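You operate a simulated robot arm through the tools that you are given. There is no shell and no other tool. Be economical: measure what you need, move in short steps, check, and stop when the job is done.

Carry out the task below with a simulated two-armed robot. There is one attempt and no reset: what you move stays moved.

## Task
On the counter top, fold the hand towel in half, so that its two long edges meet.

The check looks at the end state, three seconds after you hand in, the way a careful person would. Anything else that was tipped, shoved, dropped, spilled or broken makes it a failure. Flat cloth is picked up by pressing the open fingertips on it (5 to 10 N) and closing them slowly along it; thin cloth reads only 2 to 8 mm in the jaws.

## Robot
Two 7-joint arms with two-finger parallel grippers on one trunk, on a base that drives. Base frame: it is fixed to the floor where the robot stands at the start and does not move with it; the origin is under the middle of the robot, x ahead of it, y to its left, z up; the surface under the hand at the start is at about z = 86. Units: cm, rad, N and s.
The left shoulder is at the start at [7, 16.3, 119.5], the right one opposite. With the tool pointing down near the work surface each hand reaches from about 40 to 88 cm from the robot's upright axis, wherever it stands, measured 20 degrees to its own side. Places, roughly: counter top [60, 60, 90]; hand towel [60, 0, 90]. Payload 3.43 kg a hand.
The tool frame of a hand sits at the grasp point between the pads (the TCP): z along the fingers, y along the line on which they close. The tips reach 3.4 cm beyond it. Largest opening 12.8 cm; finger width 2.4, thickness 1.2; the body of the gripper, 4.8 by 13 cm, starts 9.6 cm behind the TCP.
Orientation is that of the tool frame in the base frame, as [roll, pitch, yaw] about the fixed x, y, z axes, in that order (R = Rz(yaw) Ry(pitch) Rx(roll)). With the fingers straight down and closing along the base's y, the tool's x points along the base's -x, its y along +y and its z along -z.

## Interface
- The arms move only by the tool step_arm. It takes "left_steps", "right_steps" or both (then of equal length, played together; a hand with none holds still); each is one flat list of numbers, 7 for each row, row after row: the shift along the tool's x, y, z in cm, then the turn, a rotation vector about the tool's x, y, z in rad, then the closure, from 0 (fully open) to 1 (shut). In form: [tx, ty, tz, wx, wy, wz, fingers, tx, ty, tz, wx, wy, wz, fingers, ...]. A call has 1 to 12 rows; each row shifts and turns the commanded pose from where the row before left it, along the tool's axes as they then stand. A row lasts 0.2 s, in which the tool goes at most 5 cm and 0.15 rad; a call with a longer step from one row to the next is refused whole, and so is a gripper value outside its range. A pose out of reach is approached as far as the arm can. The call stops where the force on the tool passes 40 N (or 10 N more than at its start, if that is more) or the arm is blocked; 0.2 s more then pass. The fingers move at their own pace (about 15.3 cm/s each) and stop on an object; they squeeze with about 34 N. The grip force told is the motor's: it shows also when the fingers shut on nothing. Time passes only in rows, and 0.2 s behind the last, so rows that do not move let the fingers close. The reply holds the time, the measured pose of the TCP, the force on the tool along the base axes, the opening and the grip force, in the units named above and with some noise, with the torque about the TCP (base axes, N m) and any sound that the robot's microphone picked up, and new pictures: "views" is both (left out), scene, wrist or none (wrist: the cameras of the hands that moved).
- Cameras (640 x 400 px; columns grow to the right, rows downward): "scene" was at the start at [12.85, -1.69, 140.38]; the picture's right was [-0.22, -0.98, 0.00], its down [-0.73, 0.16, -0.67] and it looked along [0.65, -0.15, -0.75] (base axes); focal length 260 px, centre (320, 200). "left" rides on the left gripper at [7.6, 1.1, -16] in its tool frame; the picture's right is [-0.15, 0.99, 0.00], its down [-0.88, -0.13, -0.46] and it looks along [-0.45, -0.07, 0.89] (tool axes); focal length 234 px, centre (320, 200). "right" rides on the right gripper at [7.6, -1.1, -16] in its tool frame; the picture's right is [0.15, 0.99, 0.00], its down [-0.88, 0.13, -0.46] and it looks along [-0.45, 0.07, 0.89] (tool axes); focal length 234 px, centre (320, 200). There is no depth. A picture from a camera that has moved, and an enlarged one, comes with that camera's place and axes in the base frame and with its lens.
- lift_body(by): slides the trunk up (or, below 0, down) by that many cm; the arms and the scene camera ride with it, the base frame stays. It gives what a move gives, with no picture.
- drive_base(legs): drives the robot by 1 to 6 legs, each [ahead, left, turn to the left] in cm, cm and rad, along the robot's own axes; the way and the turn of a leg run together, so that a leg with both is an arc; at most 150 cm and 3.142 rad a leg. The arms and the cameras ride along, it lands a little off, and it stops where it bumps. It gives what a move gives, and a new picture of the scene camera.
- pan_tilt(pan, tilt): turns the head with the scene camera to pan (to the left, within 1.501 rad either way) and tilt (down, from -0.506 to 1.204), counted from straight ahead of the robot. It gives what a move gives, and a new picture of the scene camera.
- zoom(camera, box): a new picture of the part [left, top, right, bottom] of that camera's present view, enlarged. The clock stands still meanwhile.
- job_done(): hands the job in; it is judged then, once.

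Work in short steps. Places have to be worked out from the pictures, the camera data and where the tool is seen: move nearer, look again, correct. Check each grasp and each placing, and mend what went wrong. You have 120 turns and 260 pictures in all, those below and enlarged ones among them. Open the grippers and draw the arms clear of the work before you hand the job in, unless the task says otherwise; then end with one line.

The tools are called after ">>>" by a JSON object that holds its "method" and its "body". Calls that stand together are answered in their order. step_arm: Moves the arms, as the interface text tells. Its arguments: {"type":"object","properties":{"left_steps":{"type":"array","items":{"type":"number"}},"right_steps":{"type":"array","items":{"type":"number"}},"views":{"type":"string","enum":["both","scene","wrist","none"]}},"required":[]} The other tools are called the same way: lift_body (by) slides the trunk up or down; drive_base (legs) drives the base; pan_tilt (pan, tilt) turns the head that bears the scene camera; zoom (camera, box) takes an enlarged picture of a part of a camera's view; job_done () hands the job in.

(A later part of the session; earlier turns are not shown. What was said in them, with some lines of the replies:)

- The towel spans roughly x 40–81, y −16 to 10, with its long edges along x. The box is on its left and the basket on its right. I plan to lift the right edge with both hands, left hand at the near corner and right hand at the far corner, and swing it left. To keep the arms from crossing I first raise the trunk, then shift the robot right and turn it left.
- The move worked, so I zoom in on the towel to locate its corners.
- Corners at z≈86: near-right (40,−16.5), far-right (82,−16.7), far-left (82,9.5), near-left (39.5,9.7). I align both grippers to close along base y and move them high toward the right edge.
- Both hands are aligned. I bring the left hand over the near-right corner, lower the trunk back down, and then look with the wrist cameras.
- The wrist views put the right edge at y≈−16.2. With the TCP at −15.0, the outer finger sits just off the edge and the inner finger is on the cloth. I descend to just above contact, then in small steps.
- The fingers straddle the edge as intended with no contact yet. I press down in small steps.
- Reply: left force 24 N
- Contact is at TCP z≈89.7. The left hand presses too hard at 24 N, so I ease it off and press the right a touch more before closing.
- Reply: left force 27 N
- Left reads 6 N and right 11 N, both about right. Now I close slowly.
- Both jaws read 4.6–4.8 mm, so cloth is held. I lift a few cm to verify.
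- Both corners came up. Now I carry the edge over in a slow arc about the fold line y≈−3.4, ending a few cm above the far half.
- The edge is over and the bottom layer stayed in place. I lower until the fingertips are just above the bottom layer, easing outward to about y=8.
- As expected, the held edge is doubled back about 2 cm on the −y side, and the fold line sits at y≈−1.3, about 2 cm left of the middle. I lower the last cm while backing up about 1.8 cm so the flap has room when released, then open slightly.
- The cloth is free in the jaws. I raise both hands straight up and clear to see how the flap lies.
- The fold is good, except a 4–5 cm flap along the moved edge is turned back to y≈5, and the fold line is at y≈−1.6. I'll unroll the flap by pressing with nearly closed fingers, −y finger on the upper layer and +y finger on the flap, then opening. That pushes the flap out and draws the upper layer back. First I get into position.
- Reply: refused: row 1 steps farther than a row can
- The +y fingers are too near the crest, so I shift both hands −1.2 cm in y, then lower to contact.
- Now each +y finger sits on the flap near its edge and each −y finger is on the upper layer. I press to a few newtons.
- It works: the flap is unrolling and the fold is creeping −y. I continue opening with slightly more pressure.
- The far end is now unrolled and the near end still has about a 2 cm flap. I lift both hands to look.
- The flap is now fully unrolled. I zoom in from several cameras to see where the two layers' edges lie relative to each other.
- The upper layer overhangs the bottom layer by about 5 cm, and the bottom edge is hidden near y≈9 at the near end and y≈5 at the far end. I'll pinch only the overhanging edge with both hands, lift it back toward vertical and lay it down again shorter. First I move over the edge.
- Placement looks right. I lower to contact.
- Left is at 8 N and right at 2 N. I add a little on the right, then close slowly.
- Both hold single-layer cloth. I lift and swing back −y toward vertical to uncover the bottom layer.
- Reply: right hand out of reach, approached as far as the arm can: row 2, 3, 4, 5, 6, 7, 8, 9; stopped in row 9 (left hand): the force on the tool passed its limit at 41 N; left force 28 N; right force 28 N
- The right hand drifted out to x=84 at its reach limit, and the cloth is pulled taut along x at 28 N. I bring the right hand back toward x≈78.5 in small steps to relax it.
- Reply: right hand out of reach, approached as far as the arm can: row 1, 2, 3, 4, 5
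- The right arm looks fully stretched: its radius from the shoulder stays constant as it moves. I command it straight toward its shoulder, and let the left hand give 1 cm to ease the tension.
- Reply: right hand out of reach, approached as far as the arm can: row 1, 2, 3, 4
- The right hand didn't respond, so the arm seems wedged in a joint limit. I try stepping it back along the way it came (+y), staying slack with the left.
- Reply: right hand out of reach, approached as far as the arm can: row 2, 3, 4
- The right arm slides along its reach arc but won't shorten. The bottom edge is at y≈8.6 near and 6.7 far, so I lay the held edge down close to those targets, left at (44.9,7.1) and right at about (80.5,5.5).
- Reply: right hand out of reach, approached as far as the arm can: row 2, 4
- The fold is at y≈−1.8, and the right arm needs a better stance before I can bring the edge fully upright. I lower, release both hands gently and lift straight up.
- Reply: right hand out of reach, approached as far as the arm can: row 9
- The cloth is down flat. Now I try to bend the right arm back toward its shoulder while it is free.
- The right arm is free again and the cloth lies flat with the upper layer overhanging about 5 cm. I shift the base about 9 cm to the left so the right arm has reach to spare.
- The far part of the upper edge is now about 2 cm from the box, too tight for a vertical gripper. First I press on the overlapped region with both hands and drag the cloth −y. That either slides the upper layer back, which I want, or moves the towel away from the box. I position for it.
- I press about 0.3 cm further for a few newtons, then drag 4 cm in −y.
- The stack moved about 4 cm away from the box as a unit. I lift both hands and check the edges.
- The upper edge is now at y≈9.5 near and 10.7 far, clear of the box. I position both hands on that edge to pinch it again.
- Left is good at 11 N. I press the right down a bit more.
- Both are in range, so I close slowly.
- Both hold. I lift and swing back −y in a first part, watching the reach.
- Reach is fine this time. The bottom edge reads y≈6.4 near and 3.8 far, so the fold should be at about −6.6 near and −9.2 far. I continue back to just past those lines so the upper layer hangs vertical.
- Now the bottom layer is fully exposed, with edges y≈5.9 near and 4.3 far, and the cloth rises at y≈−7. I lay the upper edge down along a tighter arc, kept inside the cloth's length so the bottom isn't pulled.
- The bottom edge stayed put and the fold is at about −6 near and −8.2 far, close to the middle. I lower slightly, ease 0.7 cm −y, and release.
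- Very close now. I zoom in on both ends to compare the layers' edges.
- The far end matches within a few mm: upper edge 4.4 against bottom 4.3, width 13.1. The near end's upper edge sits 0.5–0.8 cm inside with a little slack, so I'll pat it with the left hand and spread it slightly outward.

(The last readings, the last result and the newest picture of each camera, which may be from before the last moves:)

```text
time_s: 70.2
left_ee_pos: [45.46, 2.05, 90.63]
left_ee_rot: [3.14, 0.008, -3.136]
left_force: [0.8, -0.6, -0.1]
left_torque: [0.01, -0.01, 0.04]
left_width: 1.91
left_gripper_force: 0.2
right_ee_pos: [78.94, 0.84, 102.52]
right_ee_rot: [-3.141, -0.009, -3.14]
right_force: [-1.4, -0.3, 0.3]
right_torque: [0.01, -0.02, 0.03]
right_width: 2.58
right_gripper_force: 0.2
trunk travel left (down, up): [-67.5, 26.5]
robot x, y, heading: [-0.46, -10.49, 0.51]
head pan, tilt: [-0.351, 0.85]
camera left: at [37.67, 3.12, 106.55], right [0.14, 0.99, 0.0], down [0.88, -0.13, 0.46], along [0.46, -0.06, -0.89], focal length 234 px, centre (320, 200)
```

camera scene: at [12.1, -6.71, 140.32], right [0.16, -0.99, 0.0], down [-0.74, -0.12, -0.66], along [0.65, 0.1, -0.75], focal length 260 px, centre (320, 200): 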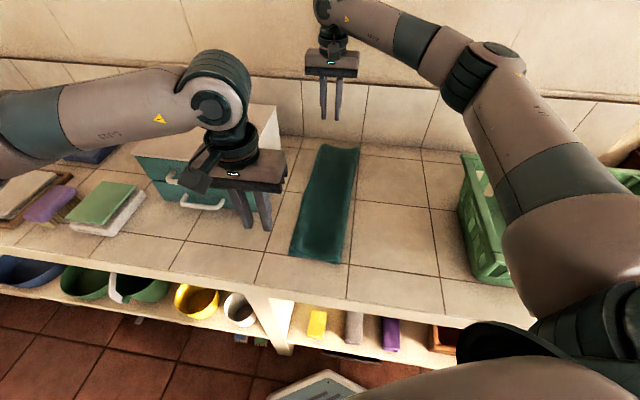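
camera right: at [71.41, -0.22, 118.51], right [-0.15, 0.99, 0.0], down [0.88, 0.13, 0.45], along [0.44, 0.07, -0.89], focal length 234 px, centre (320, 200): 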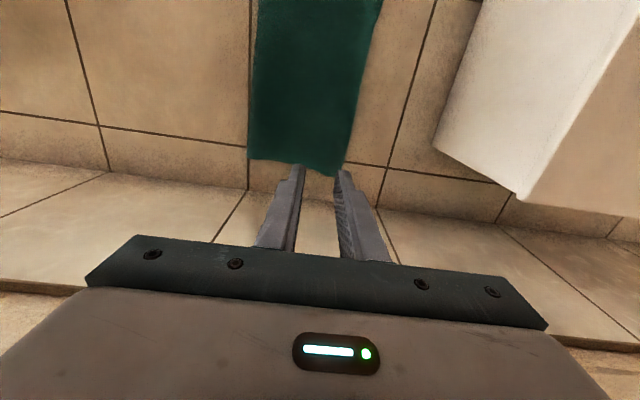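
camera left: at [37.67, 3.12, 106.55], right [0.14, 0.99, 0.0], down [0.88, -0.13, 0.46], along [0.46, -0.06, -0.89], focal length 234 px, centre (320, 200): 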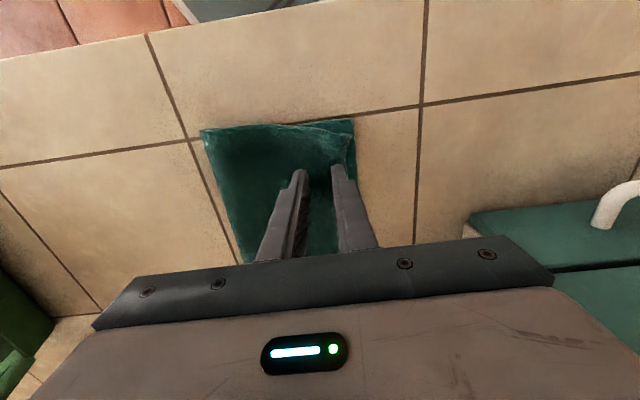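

I press lightly and spread by about 0.8 cm a side, then lift.

>>> {"method": "step_arm", "body": {"left_steps": [0, 0, 0.25, 0, 0, 0, 0.85, 0, 0, 0.2, 0, 0, 0, 0.85, 0, 0, 0, 0, 0, 0, 0.82, 0, 0, 0, 0, 0, 0, 0.79, 0, 0, 0, 0, 0, 0, 0.76, 0, 0, 0, 0, 0, 0, 0.73, 0, 0, -1, 0, 0, 0, 0.73, 0, 0, -3, 0, 0, 0, 0.73, 0, 0, -4, 0, 0, 0, 0.73, 0, 0, -4, 0, 0, 0, 0.73, 4, 3, 0, 0, 0, 0, 0.73, 4, 3, 0, 0, 0, 0, 0.73], "views": "scene"}}

>>> {"method": "zoom", "body": {"camera": "scene", "box": [270, 130, 390, 270]}}

>>> {"method": "zoom", "body": {"camera": "scene", "box": [280, 200, 370, 270]}}

```text
time_s: 72.8
left_ee_pos: [36.98, 7.88, 102.31]
left_ee_rot: [3.141, 0.01, -3.133]
left_force: [-0.4, 0.3, 1.3]
left_torque: [0.01, -0.02, -0.05]
left_width: 3.44
left_gripper_force: 0.1
right_ee_pos: [78.83, 0.82, 102.57]
right_ee_rot: [-3.14, -0.007, -3.141]
right_force: [-0.8, -0.4, 0.4]
right_torque: [-0.01, -0.01, -0.02]
right_width: 2.59
right_gripper_force: 0.1
trunk travel left (down, up): [-67.5, 26.5]
robot x, y, heading: [0.16, -10.81, 0.511]
head pan, tilt: [-0.351, 0.85]
camera scene: at [12.08, -6.66, 140.32], right [0.16, -0.99, 0.0], down [-0.74, -0.12, -0.66], along [0.65, 0.1, -0.75], focal length 260 px, centre (320, 200)
```

scene: 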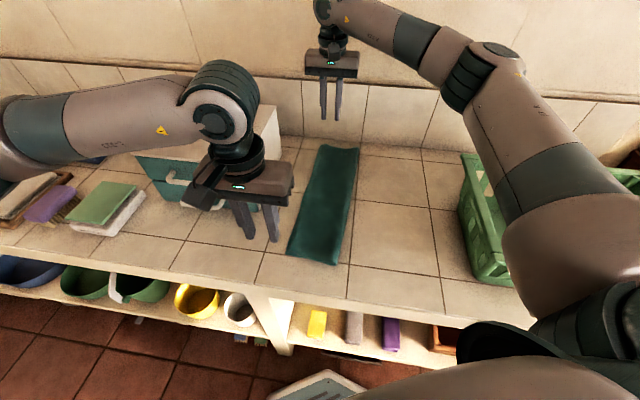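

```text
2.86 times, centred on (330, 200) of scene
camera zoom: at [12.08, -6.66, 140.32], right [0.16, -0.99, 0.0], down [-0.74, -0.12, -0.66], along [0.65, 0.1, -0.75], focal length 744 px, centre (291, 200)
```

zoom: 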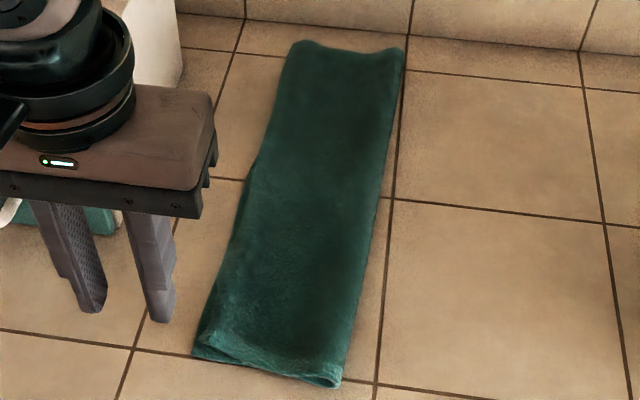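

```text
5.71 times, centred on (325, 235) of scene
camera zoom: at [12.08, -6.66, 140.32], right [0.16, -0.99, 0.0], down [-0.74, -0.12, -0.66], along [0.65, 0.1, -0.75], focal length 1488 px, centre (291, 0)
```

zoom: 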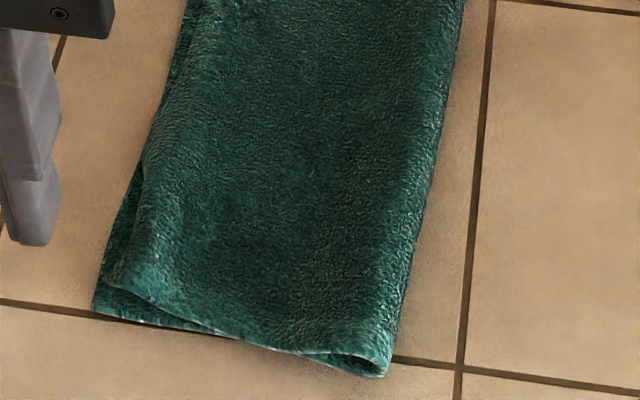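

The long edges now meet within about 0.5 cm, and nothing else has been disturbed. I open the grippers and draw both arms up and clear.

>>> {"method": "step_arm", "body": {"left_steps": [0, 0, -4, 0, 0, 0, 0.4, 2, 2, -3, 0, 0, 0, 0, 0, 0, 0, 0, 0, 0, 0], "right_steps": [0, 0, -4, 0, 0, 0, 0.4, 2, -3, -3, 0, 0, 0, 0, 2, -3, 0, 0, 0, 0, 0], "views": "none"}}

>>> {"method": "lift_body", "body": {"by": 12}}

>>> {"method": "zoom", "body": {"camera": "scene", "box": [0, 0, 640, 400]}}

```text
time_s: 73.7
left_ee_pos: [34.83, 9.45, 109.06]
left_ee_rot: [3.14, 0.007, -3.137]
left_force: [-0.1, -0.7, 0.2]
left_torque: [0.05, 0.04, 0.02]
left_width: 12.81
left_gripper_force: 0.1
right_ee_pos: [75.04, -5.63, 109.71]
right_ee_rot: [3.14, -0.009, -3.141]
right_force: [0.7, -1.1, -1.5]
right_torque: [0.02, -0.01, -0.04]
right_width: 12.77
right_gripper_force: 0.1
trunk travel left (down, up): [-67.5, 26.5]
robot x, y, heading: [0.22, -10.58, 0.504]
head pan, tilt: [-0.351, 0.85]
```

```text
time_s: 75.2
left_ee_pos: [34.99, 9.51, 120.95]
left_ee_rot: [-3.141, 0.01, -3.135]
left_force: [-0.1, 0.5, -1.4]
left_torque: [0.02, 0.03, 0.01]
left_width: 12.81
left_gripper_force: 0.0
right_ee_pos: [74.99, -5.3, 121.55]
right_ee_rot: [-3.14, -0.011, -3.14]
right_force: [0.3, 0.7, -1.0]
right_torque: [0.02, 0.01, 0.0]
right_width: 12.8
right_gripper_force: 0.1
trunk travel left (down, up): [-79.5, 14.5]
robot x, y, heading: [-0.28, -10.55, 0.511]
head pan, tilt: [-0.351, 0.85]
```

```text
1.00 times, centred on (320, 200) of scene (not enlarged: the box is as wide or as high as the picture)
camera zoom: at [12.24, -6.82, 152.3], right [0.16, -0.99, 0.0], down [-0.74, -0.12, -0.66], along [0.65, 0.1, -0.75], focal length 260 px, centre (320, 200)
```

zoom: 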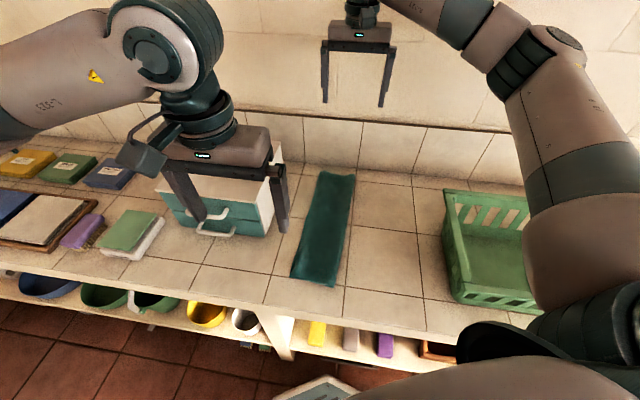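

The towel is folded, the arms are clear and everything else is in place, so I hand in.

>>> {"method": "job_done", "body": {}}

```text
The job is handed in.
```

The hand towel is folded in half on the counter with its long edges meeting to within about 0.8 cm; it sits a few cm right of where it started, and nothing else was disturbed.
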